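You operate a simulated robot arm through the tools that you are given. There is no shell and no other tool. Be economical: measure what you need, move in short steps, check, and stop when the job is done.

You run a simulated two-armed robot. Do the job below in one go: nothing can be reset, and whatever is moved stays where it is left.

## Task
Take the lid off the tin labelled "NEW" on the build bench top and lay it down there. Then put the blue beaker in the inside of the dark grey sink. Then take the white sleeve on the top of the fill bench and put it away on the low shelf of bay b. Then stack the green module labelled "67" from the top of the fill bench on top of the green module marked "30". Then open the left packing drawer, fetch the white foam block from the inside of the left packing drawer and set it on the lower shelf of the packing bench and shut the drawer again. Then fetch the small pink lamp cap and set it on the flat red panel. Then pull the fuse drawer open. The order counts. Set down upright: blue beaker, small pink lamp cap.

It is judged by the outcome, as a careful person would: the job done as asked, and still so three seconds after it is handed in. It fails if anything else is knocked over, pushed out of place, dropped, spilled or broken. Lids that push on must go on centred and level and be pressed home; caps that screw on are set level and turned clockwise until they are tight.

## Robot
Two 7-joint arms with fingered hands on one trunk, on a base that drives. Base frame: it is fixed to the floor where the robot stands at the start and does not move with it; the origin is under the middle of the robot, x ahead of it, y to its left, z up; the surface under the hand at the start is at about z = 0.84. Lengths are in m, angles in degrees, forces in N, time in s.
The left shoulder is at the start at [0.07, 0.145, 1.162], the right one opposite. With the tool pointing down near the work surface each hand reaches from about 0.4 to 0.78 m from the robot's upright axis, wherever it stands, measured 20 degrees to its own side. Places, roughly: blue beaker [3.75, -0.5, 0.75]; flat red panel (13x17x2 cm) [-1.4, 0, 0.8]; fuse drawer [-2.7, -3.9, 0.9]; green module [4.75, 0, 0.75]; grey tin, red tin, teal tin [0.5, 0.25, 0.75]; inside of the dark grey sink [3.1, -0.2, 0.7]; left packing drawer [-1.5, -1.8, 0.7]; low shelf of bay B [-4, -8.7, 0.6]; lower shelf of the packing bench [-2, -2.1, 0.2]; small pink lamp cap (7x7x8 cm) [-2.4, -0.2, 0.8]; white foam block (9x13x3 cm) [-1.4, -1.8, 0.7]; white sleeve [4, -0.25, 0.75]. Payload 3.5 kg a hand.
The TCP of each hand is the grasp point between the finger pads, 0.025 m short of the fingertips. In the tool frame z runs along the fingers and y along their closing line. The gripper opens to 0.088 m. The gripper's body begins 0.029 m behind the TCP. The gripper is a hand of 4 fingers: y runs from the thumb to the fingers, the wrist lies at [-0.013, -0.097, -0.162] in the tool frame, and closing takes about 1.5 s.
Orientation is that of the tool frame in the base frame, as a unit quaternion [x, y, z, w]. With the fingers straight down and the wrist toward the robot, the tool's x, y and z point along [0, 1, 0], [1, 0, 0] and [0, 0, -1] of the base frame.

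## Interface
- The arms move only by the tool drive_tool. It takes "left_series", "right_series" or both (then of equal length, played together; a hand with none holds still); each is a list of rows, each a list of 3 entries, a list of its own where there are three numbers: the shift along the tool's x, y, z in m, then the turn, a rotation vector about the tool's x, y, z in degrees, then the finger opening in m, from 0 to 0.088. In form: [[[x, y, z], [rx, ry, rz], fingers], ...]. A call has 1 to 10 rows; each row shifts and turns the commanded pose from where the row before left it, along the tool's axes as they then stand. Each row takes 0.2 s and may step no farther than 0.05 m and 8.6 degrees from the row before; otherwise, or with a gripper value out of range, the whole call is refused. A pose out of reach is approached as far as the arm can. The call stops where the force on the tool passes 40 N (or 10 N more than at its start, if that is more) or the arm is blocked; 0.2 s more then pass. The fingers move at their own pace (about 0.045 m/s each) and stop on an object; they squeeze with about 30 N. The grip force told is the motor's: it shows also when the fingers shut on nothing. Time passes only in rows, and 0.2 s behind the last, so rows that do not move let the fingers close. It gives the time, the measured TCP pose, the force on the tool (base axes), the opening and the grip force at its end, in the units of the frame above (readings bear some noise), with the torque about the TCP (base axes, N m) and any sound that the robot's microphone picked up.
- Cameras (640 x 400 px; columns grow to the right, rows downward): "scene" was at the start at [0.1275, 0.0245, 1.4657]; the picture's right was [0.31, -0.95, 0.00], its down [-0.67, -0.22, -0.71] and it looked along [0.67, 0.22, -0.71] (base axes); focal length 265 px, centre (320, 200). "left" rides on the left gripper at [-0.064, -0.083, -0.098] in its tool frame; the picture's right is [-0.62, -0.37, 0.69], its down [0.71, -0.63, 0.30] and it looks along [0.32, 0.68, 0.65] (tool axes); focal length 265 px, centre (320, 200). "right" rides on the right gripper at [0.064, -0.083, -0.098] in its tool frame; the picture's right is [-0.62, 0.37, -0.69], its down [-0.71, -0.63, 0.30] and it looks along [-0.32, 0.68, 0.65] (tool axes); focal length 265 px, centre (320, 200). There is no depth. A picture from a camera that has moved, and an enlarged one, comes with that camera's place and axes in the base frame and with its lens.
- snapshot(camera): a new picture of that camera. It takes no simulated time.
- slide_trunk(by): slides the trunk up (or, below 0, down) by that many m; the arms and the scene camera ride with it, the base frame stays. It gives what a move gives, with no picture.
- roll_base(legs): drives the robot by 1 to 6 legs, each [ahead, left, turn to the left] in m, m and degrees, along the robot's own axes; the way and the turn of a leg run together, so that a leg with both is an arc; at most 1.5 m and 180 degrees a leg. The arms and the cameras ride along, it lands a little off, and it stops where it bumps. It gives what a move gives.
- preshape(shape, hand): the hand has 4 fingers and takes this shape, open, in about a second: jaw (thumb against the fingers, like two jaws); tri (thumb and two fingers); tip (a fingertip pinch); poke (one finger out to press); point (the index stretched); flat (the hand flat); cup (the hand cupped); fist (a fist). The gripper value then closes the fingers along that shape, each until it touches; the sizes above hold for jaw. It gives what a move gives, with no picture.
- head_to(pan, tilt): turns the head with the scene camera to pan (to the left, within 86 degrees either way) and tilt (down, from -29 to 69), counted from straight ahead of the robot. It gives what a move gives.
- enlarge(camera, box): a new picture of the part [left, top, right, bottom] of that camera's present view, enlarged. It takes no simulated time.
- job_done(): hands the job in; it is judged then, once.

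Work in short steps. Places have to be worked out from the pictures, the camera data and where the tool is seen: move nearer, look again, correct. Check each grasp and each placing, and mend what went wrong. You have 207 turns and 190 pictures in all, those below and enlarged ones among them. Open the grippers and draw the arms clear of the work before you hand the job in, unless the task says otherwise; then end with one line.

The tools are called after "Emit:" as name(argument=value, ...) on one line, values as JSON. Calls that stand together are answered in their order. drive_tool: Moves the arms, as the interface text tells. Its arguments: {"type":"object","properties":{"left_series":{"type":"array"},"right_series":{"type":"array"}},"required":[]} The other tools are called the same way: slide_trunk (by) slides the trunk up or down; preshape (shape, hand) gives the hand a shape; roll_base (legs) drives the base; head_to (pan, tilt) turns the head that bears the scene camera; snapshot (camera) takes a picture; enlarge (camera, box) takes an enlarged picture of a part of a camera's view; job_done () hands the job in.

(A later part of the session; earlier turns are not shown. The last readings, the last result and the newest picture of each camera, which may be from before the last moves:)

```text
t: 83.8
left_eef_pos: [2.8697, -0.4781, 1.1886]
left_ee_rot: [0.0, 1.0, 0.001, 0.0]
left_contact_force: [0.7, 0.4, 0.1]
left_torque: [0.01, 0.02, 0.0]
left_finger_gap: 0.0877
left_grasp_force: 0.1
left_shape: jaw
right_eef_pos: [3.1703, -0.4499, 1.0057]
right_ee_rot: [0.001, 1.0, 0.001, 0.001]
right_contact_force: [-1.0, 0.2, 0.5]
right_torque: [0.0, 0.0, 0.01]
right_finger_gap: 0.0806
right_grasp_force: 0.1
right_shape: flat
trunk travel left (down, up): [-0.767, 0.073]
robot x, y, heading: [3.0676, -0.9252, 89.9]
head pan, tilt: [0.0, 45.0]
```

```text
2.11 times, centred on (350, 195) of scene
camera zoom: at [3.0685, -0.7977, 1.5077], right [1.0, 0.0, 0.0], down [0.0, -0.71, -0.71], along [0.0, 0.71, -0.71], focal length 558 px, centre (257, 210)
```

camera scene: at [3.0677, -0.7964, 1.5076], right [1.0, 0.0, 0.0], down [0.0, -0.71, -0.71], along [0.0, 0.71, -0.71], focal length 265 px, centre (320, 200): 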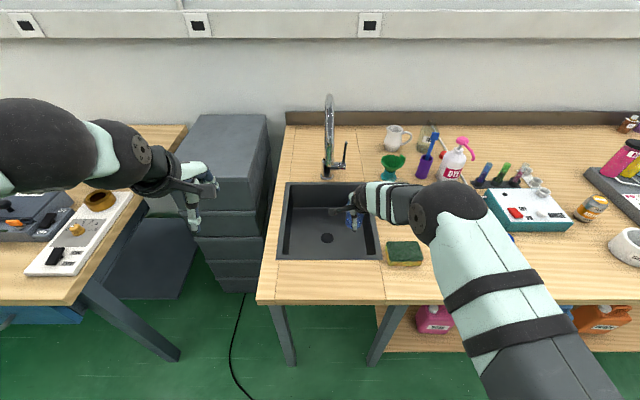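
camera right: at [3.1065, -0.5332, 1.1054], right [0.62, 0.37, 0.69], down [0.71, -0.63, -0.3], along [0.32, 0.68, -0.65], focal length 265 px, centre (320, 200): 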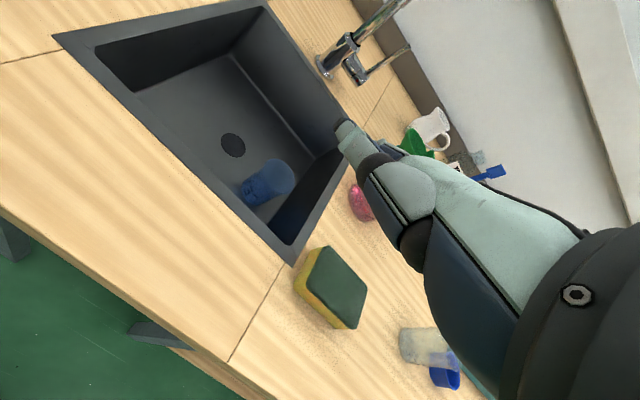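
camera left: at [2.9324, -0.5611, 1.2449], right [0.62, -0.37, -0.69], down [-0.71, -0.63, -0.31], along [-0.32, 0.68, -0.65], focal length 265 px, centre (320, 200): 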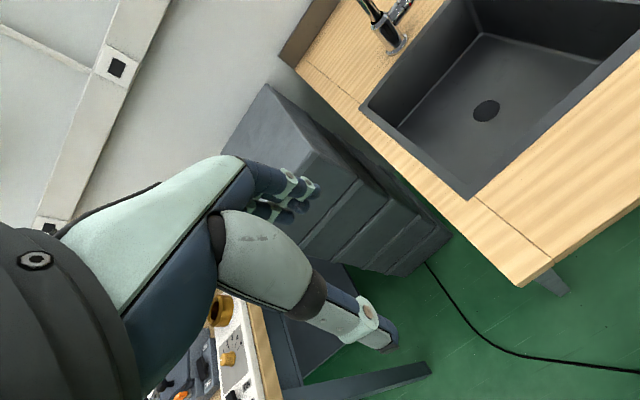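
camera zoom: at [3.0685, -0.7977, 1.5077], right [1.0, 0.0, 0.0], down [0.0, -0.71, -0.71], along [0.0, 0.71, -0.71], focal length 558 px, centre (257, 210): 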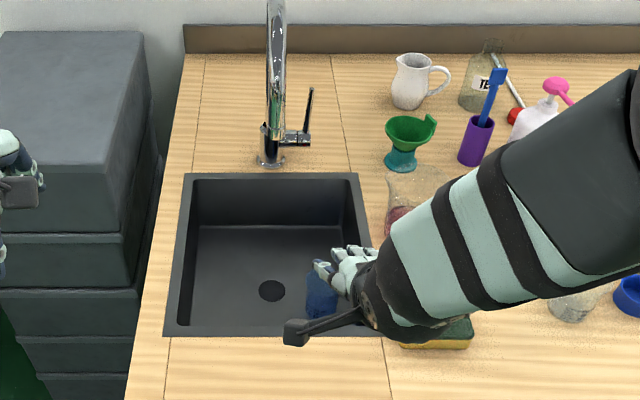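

Beaker upright in the sink. I raise the right hand, restore the jaw shape, and shift the base right toward the sleeve.

Emit:
drive_tool(right_series=[[[0, -0.02, -0.045], [0, 0, 0], 0.088], [[0, -0.02, -0.045], [0, 0, 0], 0.088], [[-0.04, 0, -0.02], [0, 0, 0], 0.088], [[-0.04, 0, 0], [0, 0, 0], 0.088]])

Emit:
preshape(shape="jaw", hand="right")

Emit:
roll_base(legs=[[0, -0.78, 0]])

Emit:
head_to(pan=-15, tilt=45)

Emit:
snapshot(camera="scene")

Emit:
snapshot(camera="right")

```text
t: 84.8
left_eef_pos: [2.8723, -0.4755, 1.1874]
left_ee_rot: [0.0, 1.0, 0.0, -0.001]
left_contact_force: [0.0, 0.6, -0.3]
left_torque: [-0.02, 0.04, 0.0]
left_finger_gap: 0.0877
left_grasp_force: 0.0
left_shape: jaw
right_eef_pos: [3.2549, -0.4881, 1.1135]
right_ee_rot: [-0.001, 1.0, -0.001, -0.002]
right_contact_force: [-0.1, -0.1, -0.1]
right_torque: [0.01, 0.03, 0.0]
right_finger_gap: 0.0
right_grasp_force: 0.0
right_shape: flat
trunk travel left (down, up): [-0.767, 0.073]
robot x, y, heading: [3.0688, -0.9249, 89.9]
head pan, tilt: [0.0, 45.0]
```

```text
t: 85.7
left_eef_pos: [2.8675, -0.477, 1.1893]
left_ee_rot: [-0.001, 1.0, 0.0, 0.001]
left_contact_force: [0.3, 0.0, -0.1]
left_torque: [-0.02, 0.0, 0.03]
left_finger_gap: 0.0876
left_grasp_force: 0.1
left_shape: jaw
right_eef_pos: [3.2496, -0.4887, 1.1156]
right_ee_rot: [0.0, 1.0, 0.0, -0.001]
right_contact_force: [0.1, 0.8, 0.1]
right_torque: [-0.01, 0.04, 0.01]
right_finger_gap: 0.0876
right_grasp_force: 0.0
right_shape: jaw
trunk travel left (down, up): [-0.767, 0.073]
robot x, y, heading: [3.0664, -0.9286, 90.0]
head pan, tilt: [0.0, 45.0]
```

```text
t: 89.9
left_eef_pos: [3.6413, -0.4766, 1.187]
left_ee_rot: [0.001, 1.0, 0.0, 0.001]
left_contact_force: [0.1, -0.3, -0.2]
left_torque: [-0.02, -0.03, -0.02]
left_finger_gap: 0.0879
left_grasp_force: 0.0
left_shape: jaw
right_eef_pos: [4.0234, -0.4875, 1.1143]
right_ee_rot: [-0.001, 1.0, 0.0, 0.0]
right_contact_force: [-0.3, 0.8, -0.1]
right_torque: [0.01, 0.03, 0.02]
right_finger_gap: 0.0876
right_grasp_force: 0.1
right_shape: jaw
trunk travel left (down, up): [-0.767, 0.073]
robot x, y, heading: [3.8406, -0.9234, 89.9]
head pan, tilt: [0.0, 45.0]
```

```text
t: 90.7
left_eef_pos: [3.641, -0.4765, 1.1883]
left_ee_rot: [0.0, 1.0, 0.0, 0.0]
left_contact_force: [-0.7, 0.7, 0.5]
left_torque: [-0.01, 0.02, 0.0]
left_finger_gap: 0.0875
left_grasp_force: 0.0
left_shape: jaw
right_eef_pos: [4.0239, -0.4882, 1.1145]
right_ee_rot: [-0.001, 1.0, 0.0, 0.0]
right_contact_force: [0.4, 0.7, 0.6]
right_torque: [-0.01, -0.02, -0.01]
right_finger_gap: 0.0877
right_grasp_force: 0.1
right_shape: jaw
trunk travel left (down, up): [-0.767, 0.073]
robot x, y, heading: [3.8386, -0.9248, 90.1]
head pan, tilt: [-15.0, 45.0]
```

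```text
129 pictures are left
camera scene: at [3.8628, -0.7984, 1.5076], right [0.97, -0.26, 0.0], down [-0.18, -0.68, -0.71], along [0.18, 0.68, -0.71], focal length 265 px, centre (320, 200)
```

scene: 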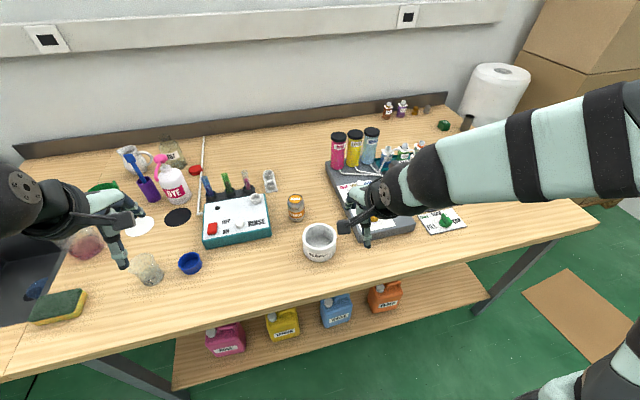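

```text
128 pictures are left
camera right: at [3.9597, -0.5713, 1.2144], right [0.62, 0.37, 0.69], down [0.71, -0.63, -0.3], along [0.32, 0.68, -0.65], focal length 265 px, centre (320, 200)
```

right: 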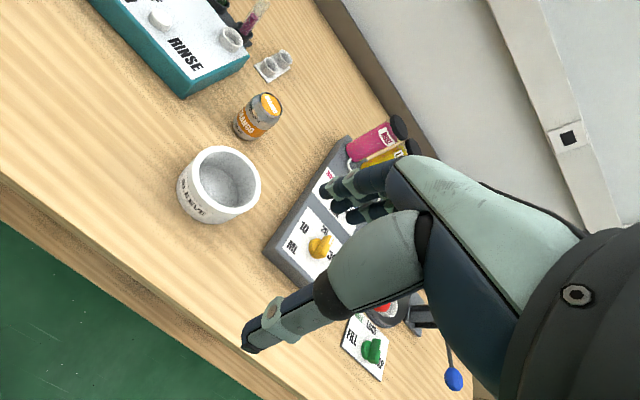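

The sleeve's rim centre is [3.978, -0.361, 0.90], about 10.8 cm outside, 7.8 cm inside. I'll pinch the near wall at y ≈ -0.408 with fingers inside.

Emit:
drive_tool(right_series=[[[0.023, 0.04, 0], [0, 0, 0], 0.05], [[0.023, 0.04, 0], [0, 0, 0], 0.05], [[0, 0, 0.045], [0, 0, 0], 0.05], [[0, 0, 0.045], [0, 0, 0], 0.05], [[0, 0, 0.045], [0, 0, 0], 0.05], [[0, 0, 0.03], [0, 0, 0], 0.05]])

Emit:
snapshot(camera="right")

Emit:
enlarge(camera="scene", box=[240, 160, 420, 290])

```text
t: 92.1
left_eef_pos: [3.642, -0.475, 1.1881]
left_ee_rot: [0.0, 1.0, 0.0, 0.0]
left_contact_force: [-0.2, -0.5, -0.2]
left_torque: [0.0, -0.03, -0.01]
left_finger_gap: 0.0875
left_grasp_force: 0.1
left_shape: jaw
right_eef_pos: [3.978, -0.4067, 0.9498]
right_ee_rot: [-0.002, 1.0, 0.001, -0.001]
right_contact_force: [-0.8, -0.8, -0.3]
right_torque: [-0.01, -0.01, 0.0]
right_finger_gap: 0.0505
right_grasp_force: 0.1
right_shape: jaw
trunk travel left (down, up): [-0.767, 0.073]
robot x, y, heading: [3.8423, -0.9259, 90.1]
head pan, tilt: [-15.0, 45.0]
```

```text
127 pictures are left
camera right: at [3.9135, -0.4905, 1.0502], right [0.62, 0.37, 0.69], down [0.71, -0.63, -0.31], along [0.32, 0.68, -0.65], focal length 265 px, centre (320, 200)
```

right: 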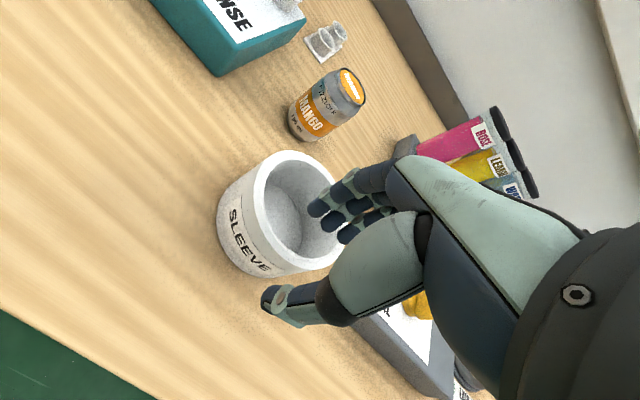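

```text
3.08 times, centred on (330, 225) of scene
camera zoom: at [3.863, -0.7979, 1.5076], right [0.97, -0.26, 0.0], down [-0.18, -0.68, -0.71], along [0.18, 0.68, -0.71], focal length 816 px, centre (289, 123)
```

zoom: 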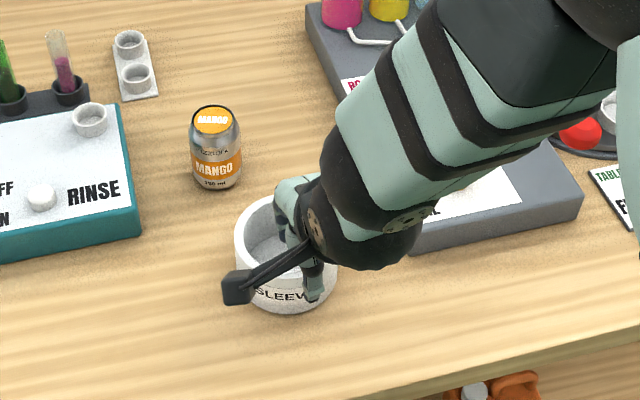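

Aligned. I lower 5 cm over the wall and look.

Emit:
drive_tool(right_series=[[[0.003, -0.003, 0.02], [0, 0, 0], 0.05], [[0, 0, 0.02], [0, 0, 0], 0.05], [[0, 0, 0.012], [0, 0, 0], 0.05]])

Emit:
snapshot(camera="right")

```text
t: 92.9
left_eef_pos: [3.6416, -0.4771, 1.1871]
left_ee_rot: [0.0, 1.0, 0.0, 0.0]
left_contact_force: [-0.1, -0.4, -0.4]
left_torque: [0.01, -0.02, 0.02]
left_finger_gap: 0.0876
left_grasp_force: 0.0
left_shape: jaw
right_eef_pos: [3.9749, -0.4104, 0.8966]
right_ee_rot: [0.001, 1.0, 0.001, 0.0]
right_contact_force: [0.0, -0.5, 0.3]
right_torque: [-0.02, 0.0, -0.01]
right_finger_gap: 0.0503
right_grasp_force: 0.0
right_shape: jaw
trunk travel left (down, up): [-0.767, 0.073]
robot x, y, heading: [3.8428, -0.9273, 90.1]
head pan, tilt: [-15.0, 45.0]
```

```text
125 pictures are left
camera right: at [3.9102, -0.494, 0.9979], right [0.62, 0.37, 0.69], down [0.71, -0.63, -0.31], along [0.32, 0.68, -0.65], focal length 265 px, centre (320, 200)
```

right: 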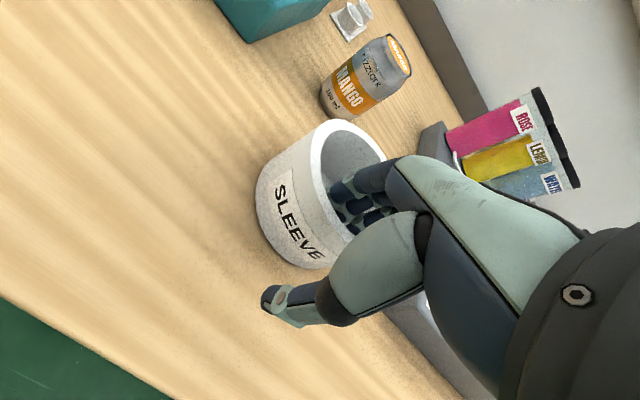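

Fingers are inside, thumb outside. 8 mm lower, then close.

Emit:
drive_tool(right_series=[[[0, 0, 0.008], [0, 0, 0], 0.05], [[0, 0, 0], [0, 0, 0], 0.0], [[0, 0, 0], [0, 0, 0], 0.0], [[0, 0, 0], [0, 0, 0], 0.0], [[0, 0, 0], [0, 0, 0], 0.0], [[0, 0, 0], [0, 0, 0], 0.0], [[0, 0, -0.01], [0, 0, 0], 0.0], [[0, 0, -0.03], [0, 0, 0], 0.0]])

Emit:
snapshot(camera="right")

```text
t: 94.7
left_eef_pos: [3.6412, -0.4768, 1.1881]
left_ee_rot: [0.0, 1.0, 0.001, 0.0]
left_contact_force: [-1.0, 0.0, -0.1]
left_torque: [-0.01, -0.01, 0.01]
left_finger_gap: 0.0877
left_grasp_force: 0.0
left_shape: jaw
right_eef_pos: [3.9737, -0.4129, 0.9302]
right_ee_rot: [0.0, 1.0, 0.0, 0.0]
right_contact_force: [0.4, -0.5, -0.7]
right_torque: [-0.02, 0.07, 0.01]
right_finger_gap: 0.0021
right_grasp_force: 29.3
right_shape: jaw
trunk travel left (down, up): [-0.767, 0.073]
robot x, y, heading: [3.8441, -0.9241, 89.8]
head pan, tilt: [-15.0, 45.0]
```

```text
124 pictures are left
camera right: at [3.9109, -0.4956, 1.0298], right [0.62, 0.37, 0.69], down [0.72, -0.63, -0.3], along [0.32, 0.68, -0.65], focal length 265 px, centre (320, 200)
```

right: 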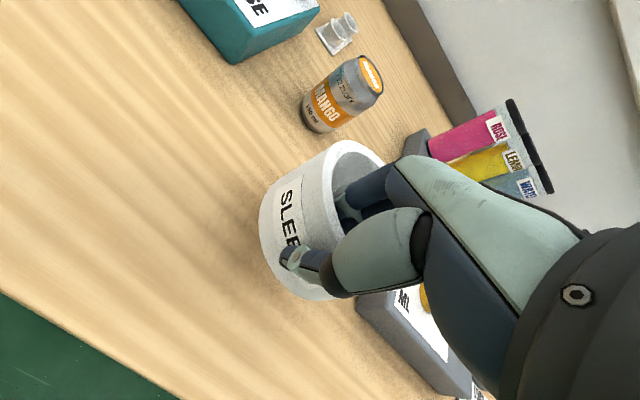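

It appears lifted with the wall gripped. I raise further and check.

Emit:
drive_tool(right_series=[[[0, 0, -0.05], [0, 0, 0], 0.0], [[0, 0, -0.05], [0, 0, 0], 0.0], [[0, 0, -0.05], [0, 0, 0], 0.0], [[0, -0.03, -0.03], [0, 0, 0], 0.0]])

Emit:
snapshot(camera="scene")

Emit:
snapshot(camera="right")

```text
t: 95.7
left_eef_pos: [3.6414, -0.4779, 1.1876]
left_ee_rot: [0.0, 1.0, 0.002, 0.0]
left_contact_force: [0.1, -0.6, 0.5]
left_torque: [0.01, 0.03, 0.02]
left_finger_gap: 0.088
left_grasp_force: 0.1
left_shape: jaw
right_eef_pos: [3.9743, -0.4446, 1.1115]
right_ee_rot: [-0.001, 1.0, 0.001, 0.0]
right_contact_force: [-0.8, -0.1, -0.9]
right_torque: [0.02, 0.04, 0.0]
right_finger_gap: 0.0019
right_grasp_force: 30.3
right_shape: jaw
trunk travel left (down, up): [-0.767, 0.073]
robot x, y, heading: [3.8424, -0.928, 90.2]
head pan, tilt: [-15.0, 45.0]
```

```text
123 pictures are left
camera scene: at [3.8624, -0.8019, 1.5079], right [0.97, -0.26, 0.0], down [-0.18, -0.68, -0.71], along [0.18, 0.68, -0.71], focal length 265 px, centre (320, 200)
```

scene: 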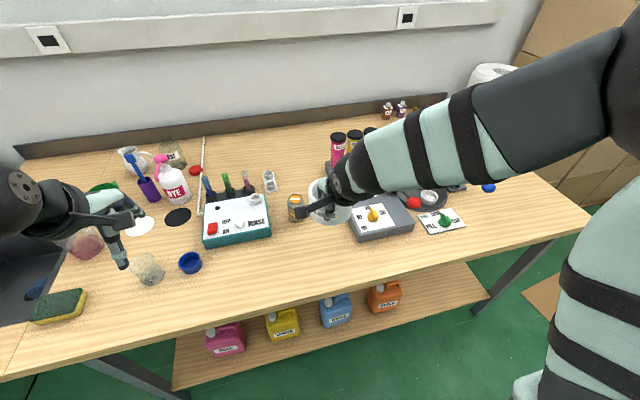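

```text
122 pictures are left
camera right: at [3.9101, -0.5279, 1.2104], right [0.62, 0.37, 0.69], down [0.72, -0.63, -0.31], along [0.32, 0.69, -0.65], focal length 265 px, centre (320, 200)
```

right: 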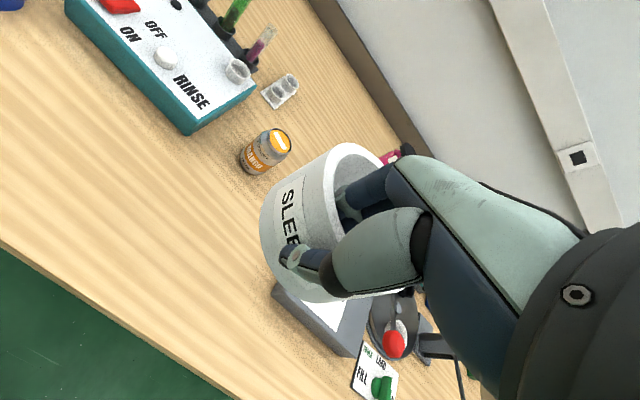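

Sleeve held firmly. I back away, turn toward -x, drive along the aisle and then look around.

Emit:
roll_base(legs=[[-0.95, 0, 0], [0, 0, 90], [1.5, 0, 0], [1.5, 0, 0], [0.6, 0, 0], [0, 0, 60]])

Emit:
head_to(pan=0, tilt=18)

Emit:
snapshot(camera="scene")

```text
t: 124.3
left_eef_pos: [0.1844, -2.4534, 1.1885]
left_ee_rot: [0.968, -0.253, 0.0, 0.001]
left_contact_force: [-0.1, -0.2, 0.2]
left_torque: [0.02, -0.02, 0.02]
left_finger_gap: 0.0879
left_grasp_force: 0.0
left_shape: jaw
right_eef_pos: [-0.1226, -2.3203, 1.109]
right_ee_rot: [0.967, -0.253, 0.0, 0.0]
right_contact_force: [-0.4, 0.2, -0.7]
right_torque: [0.0, -0.01, -0.01]
right_finger_gap: 0.0019
right_grasp_force: 30.3
right_shape: jaw
trunk travel left (down, up): [-0.767, 0.073]
robot x, y, heading: [0.2308, -1.9643, -119.5]
head pan, tilt: [-15.0, 45.0]
```

```text
t: 125.2
left_eef_pos: [0.1851, -2.4539, 1.1884]
left_ee_rot: [0.968, -0.253, 0.0, 0.0]
left_contact_force: [-0.3, 0.0, -0.6]
left_torque: [-0.03, -0.01, -0.01]
left_finger_gap: 0.0877
left_grasp_force: 0.1
left_shape: jaw
right_eef_pos: [-0.1215, -2.3214, 1.1095]
right_ee_rot: [0.968, -0.253, 0.0, -0.001]
right_contact_force: [0.0, -0.1, -0.4]
right_torque: [0.02, 0.0, 0.0]
right_finger_gap: 0.0019
right_grasp_force: 30.0
right_shape: jaw
trunk travel left (down, up): [-0.767, 0.073]
robot x, y, heading: [0.2301, -1.9608, -119.5]
head pan, tilt: [0.0, 18.0]
```

```text
121 pictures are left
camera scene: at [0.1609, -2.088, 1.5494], right [-0.87, 0.49, 0.0], down [0.15, 0.27, -0.95], along [-0.47, -0.83, -0.31], focal length 265 px, centre (320, 200)
```

scene: 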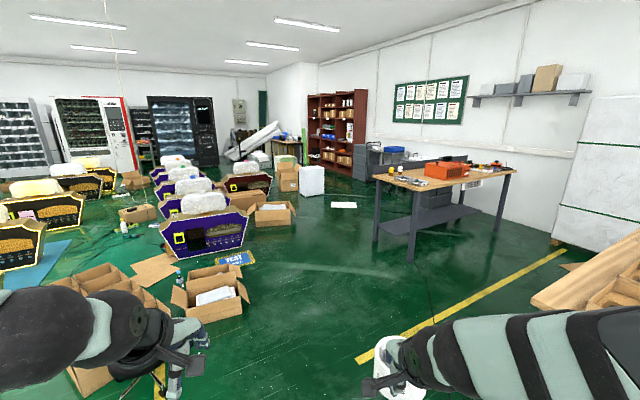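

I see a red bookcase with shelves in the direction of bay B. I enlarge it.

Emit:
enlarge(camera="scene", box=[260, 80, 430, 210])

```text
3.08 times, centred on (345, 145) of scene
camera zoom: at [0.1609, -2.088, 1.5494], right [-0.87, 0.49, 0.0], down [0.15, 0.27, -0.95], along [-0.47, -0.83, -0.31], focal length 816 px, centre (243, 369)
```

zoom: 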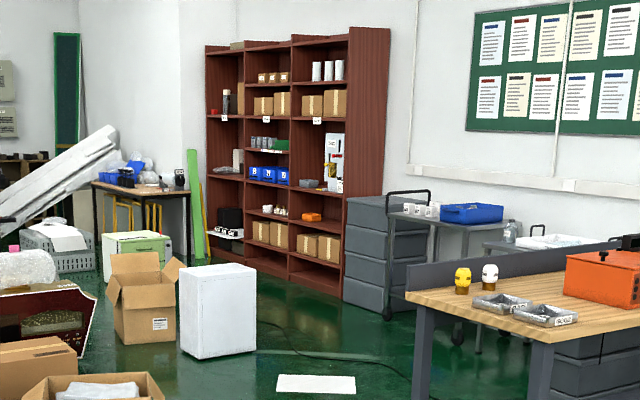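

The bookcase front is near x = -3.8, y -7.4 to -9.9, with bay B in the middle. I drive in legs down the lane past the test bench to about (-1.75, -5.1), then look again.

Emit:
roll_base(legs=[[0, 0, -4.8], [1.35, 0, 0], [1.35, 0, 0], [0, 0, 7.5], [1.0, 0, 0], [0, 0, -25]])

Emit:
snapshot(camera="scene")

```text
t: 145.5
left_eef_pos: [-1.9811, -5.5362, 1.188]
left_ee_rot: [0.9, -0.436, 0.0, -0.001]
left_contact_force: [0.8, -0.3, 0.5]
left_torque: [0.0, 0.01, -0.03]
left_finger_gap: 0.088
left_grasp_force: 0.0
left_shape: jaw
right_eef_pos: [-2.2148, -5.2963, 1.1096]
right_ee_rot: [0.9, -0.436, 0.0, 0.0]
right_contact_force: [0.5, -0.8, 0.3]
right_torque: [0.03, -0.04, 0.02]
right_finger_gap: 0.0016
right_grasp_force: 29.5
right_shape: jaw
trunk travel left (down, up): [-0.767, 0.073]
robot x, y, heading: [-1.7519, -5.0959, -141.7]
head pan, tilt: [0.0, 18.0]
```

```text
119 pictures are left
camera scene: at [-1.8643, -5.1891, 1.5495], right [-0.62, 0.78, 0.0], down [0.24, 0.19, -0.95], along [-0.75, -0.59, -0.31], focal length 265 px, centre (320, 200)
```

scene: 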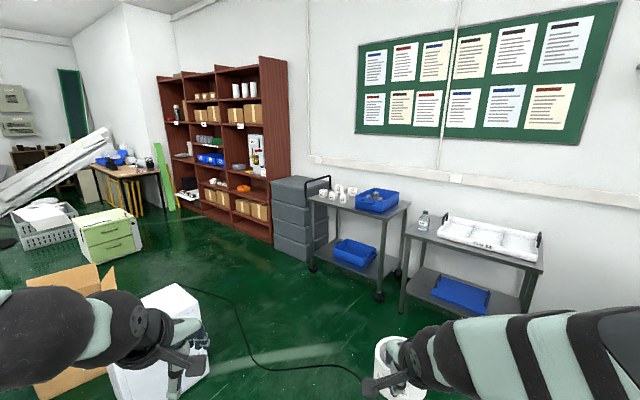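

Lane west of the white cube is open. I draw the hands closer, go west to x ≈ -3.1, then south to y ≈ -7.6 facing the bookcase, and look again.

Emit:
drive_tool(right_series=[[[0, -0.03, 0], [0, 0, 0], 0.0], [[0, -0.03, 0], [0, 0, 0], 0.0]], left_series=[[[0, -0.03, 0], [0, 0, 0], 0.088], [[0, -0.03, 0], [0, 0, 0], 0.088]])

Emit:
roll_base(legs=[[0, 0, -38.3], [1.35, 0, 0], [0, 0, 90], [1.25, 0, 0], [1.25, 0, 0], [0, 0, -45]])

Emit:
snapshot(camera="scene")

```text
t: 146.1
left_eef_pos: [-1.9305, -5.4994, 1.1886]
left_ee_rot: [0.9, -0.435, -0.001, 0.001]
left_contact_force: [0.4, 0.1, 0.1]
left_torque: [-0.04, 0.02, 0.0]
left_finger_gap: 0.0875
left_grasp_force: 0.1
left_shape: jaw
right_eef_pos: [-2.1664, -5.2576, 1.109]
right_ee_rot: [0.9, -0.435, -0.001, 0.001]
right_contact_force: [0.3, -0.6, -0.3]
right_torque: [0.01, -0.04, -0.02]
right_finger_gap: 0.0016
right_grasp_force: 30.0
right_shape: jaw
trunk travel left (down, up): [-0.767, 0.073]
robot x, y, heading: [-1.751, -5.0976, -141.8]
head pan, tilt: [0.0, 18.0]
```

```text
t: 172.4
left_eef_pos: [-3.2651, -7.9965, 1.1882]
left_ee_rot: [0.922, -0.386, 0.0, -0.001]
left_contact_force: [-0.2, 0.1, -0.7]
left_torque: [-0.01, -0.03, -0.03]
left_finger_gap: 0.0878
left_grasp_force: 0.1
left_shape: jaw
right_eef_pos: [-3.5235, -7.7843, 1.1095]
right_ee_rot: [0.923, -0.385, -0.001, 0.0]
right_contact_force: [0.1, -0.4, -1.4]
right_torque: [0.0, -0.02, 0.0]
right_finger_gap: 0.002
right_grasp_force: 29.7
right_shape: jaw
trunk travel left (down, up): [-0.767, 0.073]
robot x, y, heading: [-3.125, -7.5814, -135.5]
head pan, tilt: [0.0, 18.0]
```

```text
118 pictures are left
camera scene: at [-3.2294, -7.6811, 1.5495], right [-0.7, 0.71, 0.0], down [0.22, 0.22, -0.95], along [-0.68, -0.67, -0.31], focal length 265 px, centre (320, 200)
```

scene: 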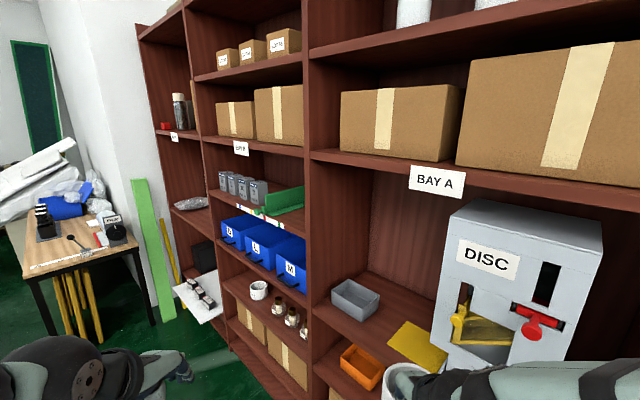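

I see bay A and beside it bay B, with a similar white ring on a lower shelf. I enlarge bay B.

Emit:
enlarge(camera="scene", box=[150, 120, 340, 390])

```text
1.48 times, centred on (245, 255) of scene
camera zoom: at [-3.2294, -7.6811, 1.5495], right [-0.7, 0.71, 0.0], down [0.22, 0.22, -0.95], along [-0.68, -0.67, -0.31], focal length 393 px, centre (431, 118)
```

zoom: 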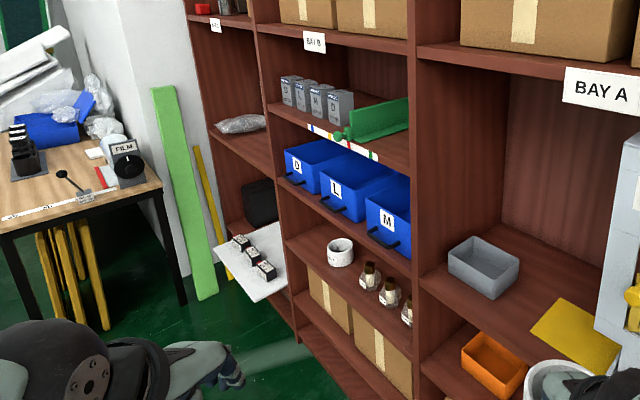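

Bay B's low shelf holds a white ring and three jars, with blue bins close above. I check the floor behind for the crate before strafing.

Emit:
head_to(pan=65, tilt=35)

Emit:
snapshot(camera="scene")

```text
t: 173.8
left_eef_pos: [-3.2643, -7.9982, 1.1879]
left_ee_rot: [0.923, -0.386, 0.001, 0.0]
left_contact_force: [0.5, 0.4, -0.2]
left_torque: [-0.02, -0.02, 0.01]
left_finger_gap: 0.0877
left_grasp_force: 0.1
left_shape: jaw
right_eef_pos: [-3.5247, -7.7832, 1.1094]
right_ee_rot: [0.922, -0.386, 0.001, 0.0]
right_contact_force: [0.5, 0.7, -0.1]
right_torque: [0.02, -0.04, 0.01]
right_finger_gap: 0.0018
right_grasp_force: 30.1
right_shape: jaw
trunk travel left (down, up): [-0.767, 0.073]
robot x, y, heading: [-3.1227, -7.58, -135.1]
head pan, tilt: [65.0, 35.0]
```

```text
116 pictures are left
camera scene: at [-3.1339, -7.6984, 1.5224], right [-0.94, -0.33, 0.0], down [-0.19, 0.54, -0.82], along [0.27, -0.77, -0.57], focal length 265 px, centre (320, 200)
```

scene: 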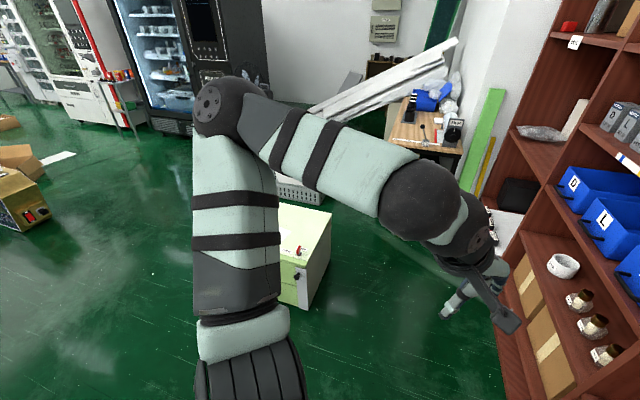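

The crate's west edge is at x ≈ -2.72, leaving room. I face the bookcase, strafe to y ≈ -8.65 and look straight at bay B.

Emit:
roll_base(legs=[[0, 0, -44.9], [0.05, 1.05, 0]])

Emit:
slide_trunk(by=-0.3)

Emit:
head_to(pan=5, tilt=40)

Emit:
snapshot(camera="scene")

Emit:
snapshot(camera="left")

```text
t: 181.2
left_eef_pos: [-3.5868, -8.8119, 1.1887]
left_ee_rot: [-0.7, 0.714, 0.0, 0.0]
left_contact_force: [0.1, 0.2, -0.1]
left_torque: [0.0, 0.0, 0.01]
left_finger_gap: 0.0877
left_grasp_force: 0.0
left_shape: jaw
right_eef_pos: [-3.613, -8.4781, 1.1091]
right_ee_rot: [-0.7, 0.714, 0.0, 0.001]
right_contact_force: [-0.7, 0.3, 0.0]
right_torque: [-0.04, -0.02, -0.01]
right_finger_gap: 0.0018
right_grasp_force: 30.2
right_shape: jaw
trunk travel left (down, up): [-0.767, 0.073]
robot x, y, heading: [-3.1952, -8.6205, 178.8]
head pan, tilt: [65.0, 35.0]
```

```text
t: 184.2
left_eef_pos: [-3.5864, -8.8125, 0.8878]
left_ee_rot: [-0.7, 0.714, 0.0, 0.0]
left_contact_force: [-0.7, -0.3, -0.3]
left_torque: [-0.01, -0.02, 0.0]
left_finger_gap: 0.0878
left_grasp_force: 0.0
left_shape: jaw
right_eef_pos: [-3.613, -8.4784, 0.8082]
right_ee_rot: [-0.7, 0.714, 0.0, 0.0]
right_contact_force: [-0.3, 0.0, -0.7]
right_torque: [0.01, -0.03, -0.02]
right_finger_gap: 0.0019
right_grasp_force: 30.5
right_shape: jaw
trunk travel left (down, up): [-0.467, 0.373]
robot x, y, heading: [-3.1913, -8.6204, 178.7]
head pan, tilt: [65.0, 35.0]
```

```text
t: 185.5
left_eef_pos: [-3.5859, -8.8136, 0.8866]
left_ee_rot: [-0.7, 0.714, 0.0, 0.001]
left_contact_force: [-0.5, -0.6, 0.2]
left_torque: [0.0, 0.01, 0.0]
left_finger_gap: 0.0875
left_grasp_force: 0.0
left_shape: jaw
right_eef_pos: [-3.6142, -8.4785, 0.8092]
right_ee_rot: [-0.7, 0.714, 0.0, 0.0]
right_contact_force: [-0.3, 0.5, -0.1]
right_torque: [-0.03, -0.02, 0.0]
right_finger_gap: 0.0016
right_grasp_force: 29.7
right_shape: jaw
trunk travel left (down, up): [-0.467, 0.373]
robot x, y, heading: [-3.1926, -8.6196, 179.0]
head pan, tilt: [5.0, 40.0]
```

```text
115 pictures are left
camera scene: at [-3.3261, -8.6256, 1.2149], right [-0.07, 1.0, 0.0], down [0.64, 0.04, -0.77], along [-0.76, -0.05, -0.64], focal length 265 px, centre (320, 200)
```

scene: 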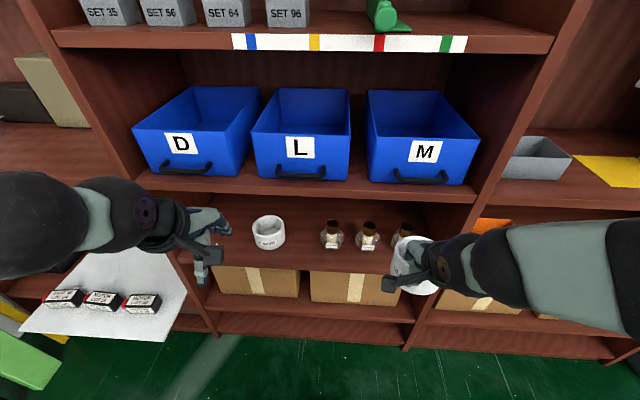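

```text
114 pictures are left
camera left: at [-3.5006, -8.752, 0.9868], right [0.38, 0.61, -0.69], down [0.62, -0.73, -0.3], along [-0.69, -0.31, -0.65], focal length 265 px, centre (320, 200)
```

left: 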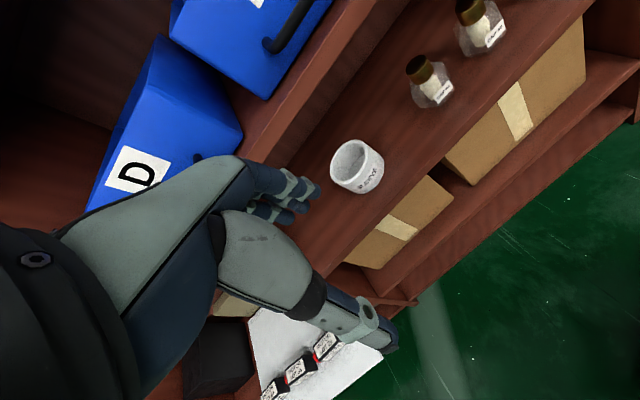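

Triangulated: low shelf top z ≈ 0.565, next board z ≈ 0.846, front edge x ≈ -3.8; ring at y ≈ -8.835, left divider y ≈ -9.08. I'll put the sleeve at y ≈ -8.985, so I strafe left 0.5 m.

Emit:
roll_base(legs=[[0, 0, 1.1], [0, 0.5, 0]])

Emit:
head_to(pan=-10, tilt=40)

Emit:
snapshot(camera="scene")

Emit:
snapshot(camera="right")

```text
t: 188.8
left_eef_pos: [-3.5817, -9.3249, 0.8877]
left_ee_rot: [-0.707, 0.707, 0.0, -0.001]
left_contact_force: [-1.1, -1.2, 0.1]
left_torque: [0.03, -0.02, 0.01]
left_finger_gap: 0.0878
left_grasp_force: 0.0
left_shape: jaw
right_eef_pos: [-3.6152, -8.9912, 0.8084]
right_ee_rot: [0.708, -0.707, 0.001, 0.0]
right_contact_force: [-0.2, -0.5, 0.3]
right_torque: [0.02, 0.01, -0.03]
right_finger_gap: 0.0019
right_grasp_force: 29.7
right_shape: jaw
trunk travel left (down, up): [-0.467, 0.373]
robot x, y, heading: [-3.1911, -9.1238, -180.0]
head pan, tilt: [5.0, 40.0]
```

```text
t: 189.6
left_eef_pos: [-3.5834, -9.3246, 0.8883]
left_ee_rot: [0.708, -0.707, 0.0, 0.0]
left_contact_force: [-0.5, 0.1, -1.0]
left_torque: [0.01, -0.01, -0.01]
left_finger_gap: 0.0879
left_grasp_force: 0.1
left_shape: jaw
right_eef_pos: [-3.6168, -8.9909, 0.8091]
right_ee_rot: [0.707, -0.707, 0.001, 0.001]
right_contact_force: [-0.1, 0.6, 0.0]
right_torque: [0.03, 0.04, -0.02]
right_finger_gap: 0.0018
right_grasp_force: 30.3
right_shape: jaw
trunk travel left (down, up): [-0.467, 0.373]
robot x, y, heading: [-3.1893, -9.1206, -180.1]
head pan, tilt: [-10.0, 40.0]
```

```text
113 pictures are left
camera scene: at [-3.325, -9.1093, 1.2149], right [0.17, 0.98, 0.0], down [0.63, -0.11, -0.77], along [-0.75, 0.13, -0.64], focal length 265 px, centre (320, 200)
```

scene: 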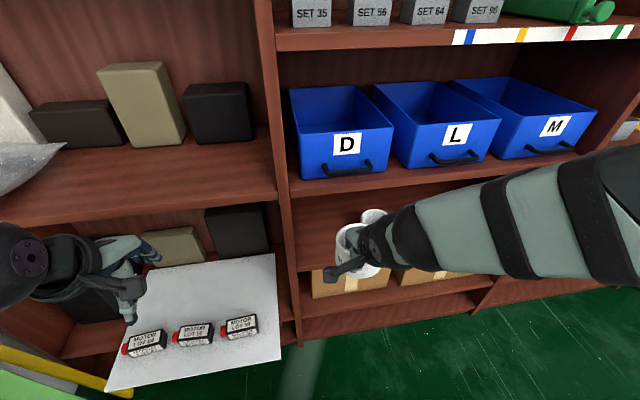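

```text
112 pictures are left
camera right: at [-3.5332, -9.055, 0.9089], right [-0.37, 0.62, 0.69], down [0.63, 0.71, -0.3], along [-0.68, 0.32, -0.65], focal length 265 px, centre (320, 200)
```

right: 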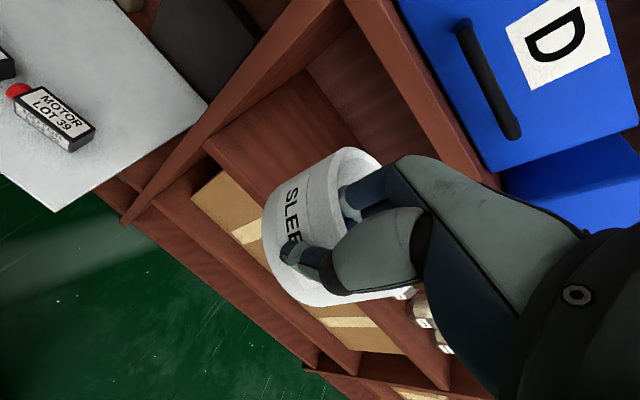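

Divider inner face at y ≈ -9.09, consistent. I lower the sleeve to TCP z ≈ 0.665 in front of the bay and look.

Emit:
drive_tool(right_series=[[[0, 0, 0.045], [0, 0, 0], 0.0], [[0, 0, 0.045], [0, 0, 0], 0.0], [[0, 0, 0.045], [0, 0, 0], 0.0], [[0, 0.03, 0.008], [0, 0, 0], 0.0]])

Emit:
snapshot(camera="scene")

Emit:
snapshot(camera="right")

```text
t: 190.6
left_eef_pos: [-3.5822, -9.3236, 0.8876]
left_ee_rot: [0.707, -0.707, 0.0, 0.0]
left_contact_force: [0.1, 0.5, -0.3]
left_torque: [0.03, 0.04, 0.02]
left_finger_gap: 0.0876
left_grasp_force: 0.0
left_shape: jaw
right_eef_pos: [-3.6464, -8.9899, 0.6658]
right_ee_rot: [0.708, -0.706, 0.0, 0.0]
right_contact_force: [0.3, -1.1, -1.2]
right_torque: [0.0, 0.0, 0.0]
right_finger_gap: 0.0016
right_grasp_force: 30.2
right_shape: jaw
trunk travel left (down, up): [-0.467, 0.373]
robot x, y, heading: [-3.1896, -9.1197, -179.9]
head pan, tilt: [-10.0, 40.0]
```

```text
111 pictures are left
camera scene: at [-3.3255, -9.1089, 1.2148], right [0.17, 0.98, 0.0], down [0.63, -0.11, -0.77], along [-0.75, 0.13, -0.64], focal length 265 px, centre (320, 200)
```

scene: 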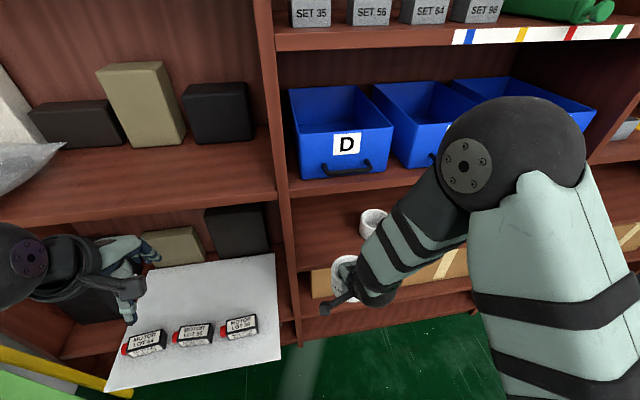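

```text
110 pictures are left
camera right: at [-3.5634, -9.0542, 0.7653], right [-0.37, 0.62, 0.69], down [0.63, 0.71, -0.3], along [-0.68, 0.32, -0.65], focal length 265 px, centre (320, 200)
```

right: 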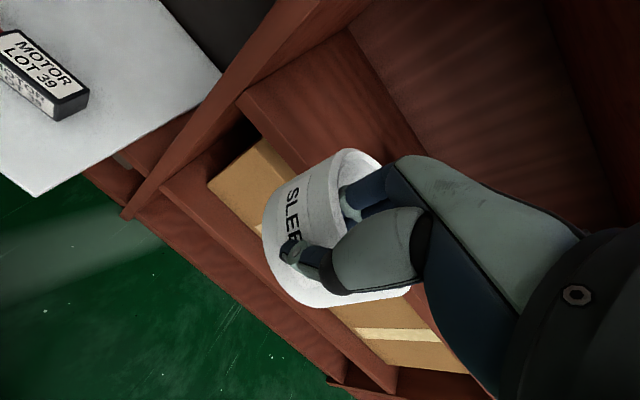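

Alignment good. I move forward 0.17 into the bay.

Emit:
drive_tool(right_series=[[[0, 0.043, 0], [0, 0, 0], 0.0], [[0, 0.043, 0], [0, 0, 0], 0.0], [[0, 0.043, 0], [0, 0, 0], 0.0], [[0, 0.043, 0], [0, 0, 0], 0.0]])

Emit:
snapshot(camera="scene")

Emit:
snapshot(camera="right")

```text
t: 191.6
left_eef_pos: [-3.583, -9.3256, 0.8875]
left_ee_rot: [0.707, -0.707, 0.0, 0.0]
left_contact_force: [0.2, 0.5, 0.0]
left_torque: [0.02, 0.02, -0.02]
left_finger_gap: 0.0876
left_grasp_force: 0.0
left_shape: jaw
right_eef_pos: [-3.8183, -8.9891, 0.6651]
right_ee_rot: [0.708, -0.706, 0.0, -0.002]
right_contact_force: [-0.2, 0.4, -0.7]
right_torque: [0.02, -0.02, 0.0]
right_finger_gap: 0.0019
right_grasp_force: 29.6
right_shape: jaw
trunk travel left (down, up): [-0.467, 0.373]
robot x, y, heading: [-3.1923, -9.1247, -180.0]
head pan, tilt: [-10.0, 40.0]
```

```text
109 pictures are left
camera scene: at [-3.3261, -9.1092, 1.2147], right [0.17, 0.98, 0.0], down [0.63, -0.11, -0.77], along [-0.75, 0.13, -0.64], focal length 265 px, centre (320, 200)
```

scene: 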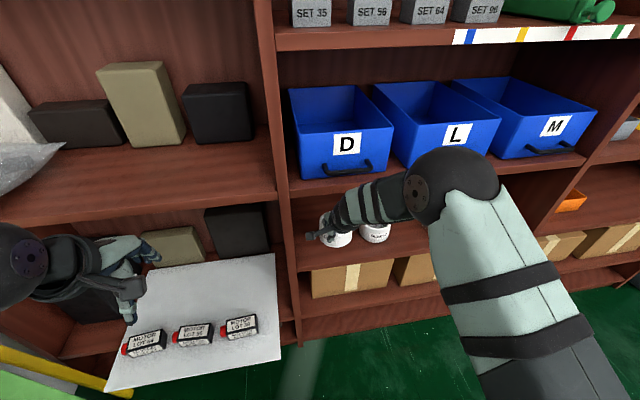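

```text
108 pictures are left
camera right: at [-3.7349, -9.0548, 0.7652], right [-0.37, 0.62, 0.69], down [0.63, 0.72, -0.3], along [-0.68, 0.32, -0.66], focal length 265 px, centre (320, 200)
```

right: 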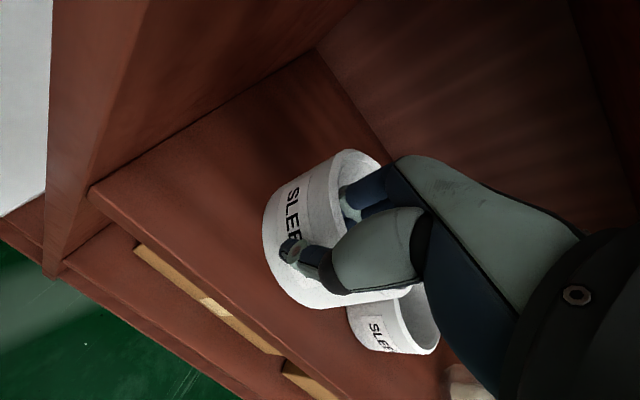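

Over the shelf. I advance 3 cm more and lower in small steps.

Emit:
drive_tool(right_series=[[[0, 0.03, 0], [0, 0, 0], 0.0], [[0, 0, 0.015], [0, 0, 0], 0.0], [[0, 0, 0.015], [0, 0, 0], 0.0], [[0, 0, 0.008], [0, 0, 0], 0.0]])

Emit:
snapshot(camera="right")

```text
t: 192.6
left_eef_pos: [-3.5821, -9.3244, 0.8882]
left_ee_rot: [-0.707, 0.707, 0.0, 0.0]
left_contact_force: [0.1, 0.2, -0.1]
left_torque: [-0.03, 0.01, -0.03]
left_finger_gap: 0.0877
left_grasp_force: 0.1
left_shape: jaw
right_eef_pos: [-3.8476, -8.9902, 0.6266]
right_ee_rot: [0.707, -0.707, 0.0, 0.001]
right_contact_force: [0.7, -0.2, -0.2]
right_torque: [0.01, -0.02, 0.01]
right_finger_gap: 0.0018
right_grasp_force: 29.8
right_shape: jaw
trunk travel left (down, up): [-0.467, 0.373]
robot x, y, heading: [-3.1873, -9.1262, -180.2]
head pan, tilt: [-10.0, 40.0]
```

```text
107 pictures are left
camera right: at [-3.7652, -9.0555, 0.7278], right [-0.37, 0.62, 0.69], down [0.63, 0.71, -0.3], along [-0.68, 0.32, -0.65], focal length 265 px, centre (320, 200)
```

right: 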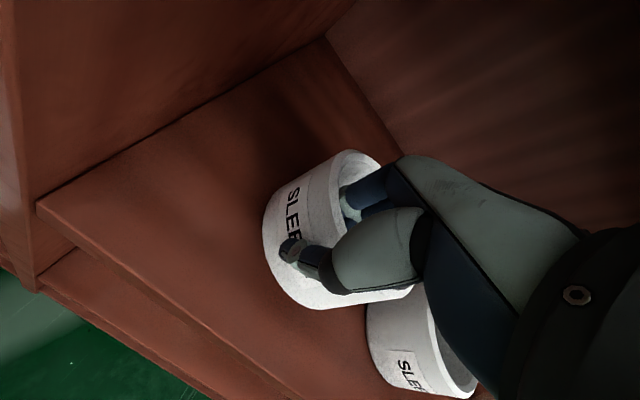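

Emit:
drive_tool(right_series=[[[0, 0, 0.005], [0, 0, 0], 0.0], [[0, 0, 0.004], [0, 0, 0], 0.0], [[0, 0, 0.004], [0, 0, 0], 0.0]])

```text
t: 193.4
left_eef_pos: [-3.582, -9.3249, 0.8878]
left_ee_rot: [0.708, -0.707, 0.0, 0.0]
left_contact_force: [-0.3, -0.2, -0.6]
left_torque: [0.02, -0.04, -0.01]
left_finger_gap: 0.0878
left_grasp_force: 0.1
left_shape: jaw
right_eef_pos: [-3.849, -8.9906, 0.6153]
right_ee_rot: [0.708, -0.707, 0.0, 0.0]
right_contact_force: [-0.5, -0.4, 0.0]
right_torque: [0.01, 0.01, -0.03]
right_finger_gap: 0.0019
right_grasp_force: 29.8
right_shape: jaw
trunk travel left (down, up): [-0.467, 0.373]
robot x, y, heading: [-3.1911, -9.1213, -179.8]
head pan, tilt: [-10.0, 40.0]
```

Not yet in contact; lower a little more.

Emit:
drive_tool(right_series=[[[0, 0, 0.004], [0, 0, 0], 0.0], [[0, 0, 0.004], [0, 0, 0], 0.0], [[0, 0, 0.004], [0, 0, 0], 0.0]])

Emit:
snapshot(camera="right")

```text
t: 194.2
left_eef_pos: [-3.5797, -9.3249, 0.8877]
left_ee_rot: [-0.707, 0.707, 0.001, -0.001]
left_contact_force: [0.1, -0.1, 0.7]
left_torque: [0.01, 0.01, 0.02]
left_finger_gap: 0.0879
left_grasp_force: 0.1
left_shape: jaw
right_eef_pos: [-3.8489, -8.9907, 0.6079]
right_ee_rot: [-0.707, 0.708, 0.003, -0.004]
right_contact_force: [0.9, -0.1, 15.0]
right_torque: [0.04, 0.12, 0.02]
right_finger_gap: 0.0021
right_grasp_force: 30.7
right_shape: jaw
trunk travel left (down, up): [-0.467, 0.373]
robot x, y, heading: [-3.1902, -9.124, -180.1]
head pan, tilt: [-10.0, 40.0]
```

```text
106 pictures are left
camera right: at [-3.7653, -9.0554, 0.7065], right [-0.36, 0.62, 0.7], down [0.63, 0.71, -0.31], along [-0.69, 0.32, -0.65], focal length 265 px, centre (320, 200)
```

right: 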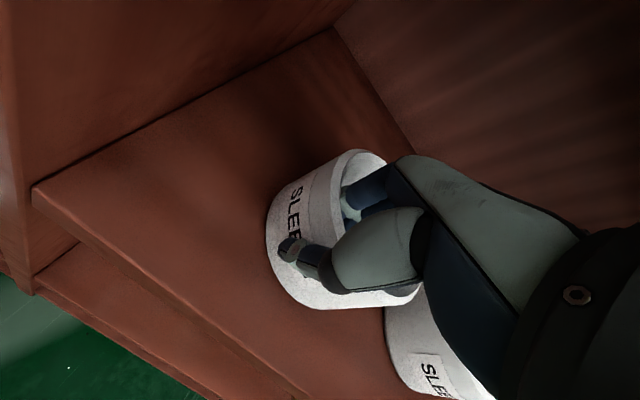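

Resting on the shelf. I open, rise 6.5 cm, and back out.

Emit:
drive_tool(right_series=[[[0, 0, -0.002], [0, 0, 0], 0.03], [[0, 0, 0], [0, 0, 0], 0.05], [[0, 0, 0], [0, 0, 0], 0.05], [[0, 0, -0.02], [0, 0, 0], 0.05], [[0, 0, -0.03], [0, 0, 0], 0.05], [[0, 0, -0.017], [0, 0, 0], 0.05]])

Emit:
snapshot(camera="right")

```text
t: 195.6
left_eef_pos: [-3.5824, -9.3239, 0.8872]
left_ee_rot: [0.707, -0.707, 0.001, 0.0]
left_contact_force: [-1.4, -0.4, 0.6]
left_torque: [-0.01, 0.0, 0.01]
left_finger_gap: 0.0878
left_grasp_force: 0.0
left_shape: jaw
right_eef_pos: [-3.8462, -8.9913, 0.6682]
right_ee_rot: [0.708, -0.706, 0.003, -0.004]
right_contact_force: [1.0, 0.7, -0.4]
right_torque: [-0.04, 0.0, -0.02]
right_finger_gap: 0.0497
right_grasp_force: 0.0
right_shape: jaw
trunk travel left (down, up): [-0.467, 0.373]
robot x, y, heading: [-3.1907, -9.1225, -180.2]
head pan, tilt: [-10.0, 40.0]
```

```text
105 pictures are left
camera right: at [-3.7637, -9.0556, 0.768], right [-0.38, 0.62, 0.69], down [0.63, 0.72, -0.3], along [-0.68, 0.32, -0.66], focal length 265 px, centre (320, 200)
```

right: 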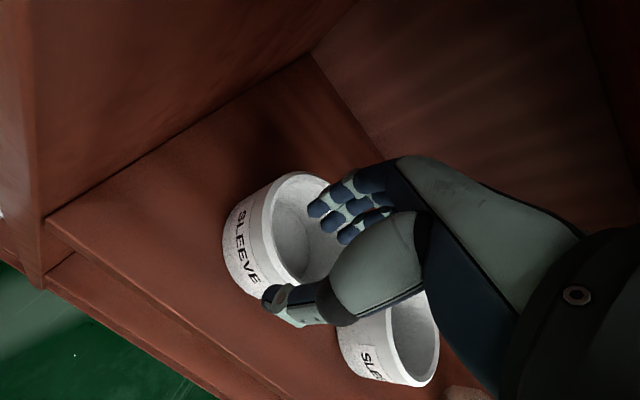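

Sleeve released. I rise 2 cm more and withdraw.

Emit:
drive_tool(right_series=[[[0, 0, -0.02], [0, 0, 0], 0.05], [[0, -0.045, 0], [0, 0, 0], 0.05], [[0, -0.045, 0], [0, 0, 0], 0.05], [[0, -0.045, 0], [0, 0, 0], 0.05], [[0, -0.045, 0], [0, 0, 0], 0.05], [[0, -0.045, -0.02], [0, 0, 0], 0.05], [[0, 0, -0.05], [0, 0, 0], 0.05], [[0, 0, -0.05], [0, 0, 0], 0.05], [[0, 0, -0.05], [0, 0, 0], 0.05]])

Emit:
snapshot(camera="scene")

```text
t: 197.6
left_eef_pos: [-3.5828, -9.3223, 0.8888]
left_ee_rot: [0.708, -0.707, 0.001, 0.001]
left_contact_force: [1.1, -0.7, -0.2]
left_torque: [0.0, -0.01, 0.04]
left_finger_gap: 0.0877
left_grasp_force: 0.2
left_shape: jaw
right_eef_pos: [-3.624, -8.9869, 0.8611]
right_ee_rot: [0.707, -0.707, 0.0, 0.0]
right_contact_force: [0.0, 0.3, -0.8]
right_torque: [-0.01, 0.02, 0.03]
right_finger_gap: 0.0501
right_grasp_force: 0.1
right_shape: jaw
trunk travel left (down, up): [-0.467, 0.373]
robot x, y, heading: [-3.1922, -9.1241, -179.9]
head pan, tilt: [-10.0, 40.0]
```

```text
104 pictures are left
camera scene: at [-3.325, -9.1071, 1.2148], right [0.17, 0.98, 0.0], down [0.63, -0.11, -0.77], along [-0.75, 0.13, -0.64], focal length 265 px, centre (320, 200)
```

scene: 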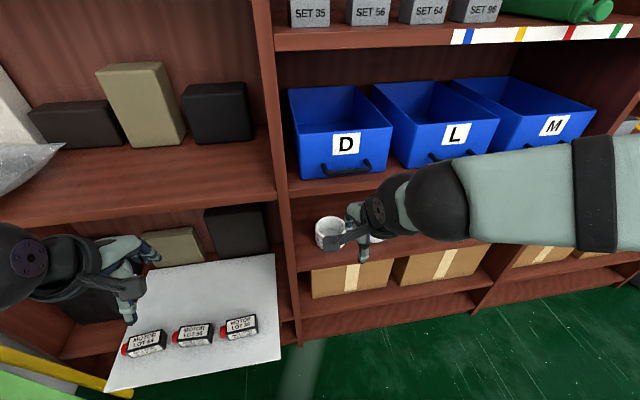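

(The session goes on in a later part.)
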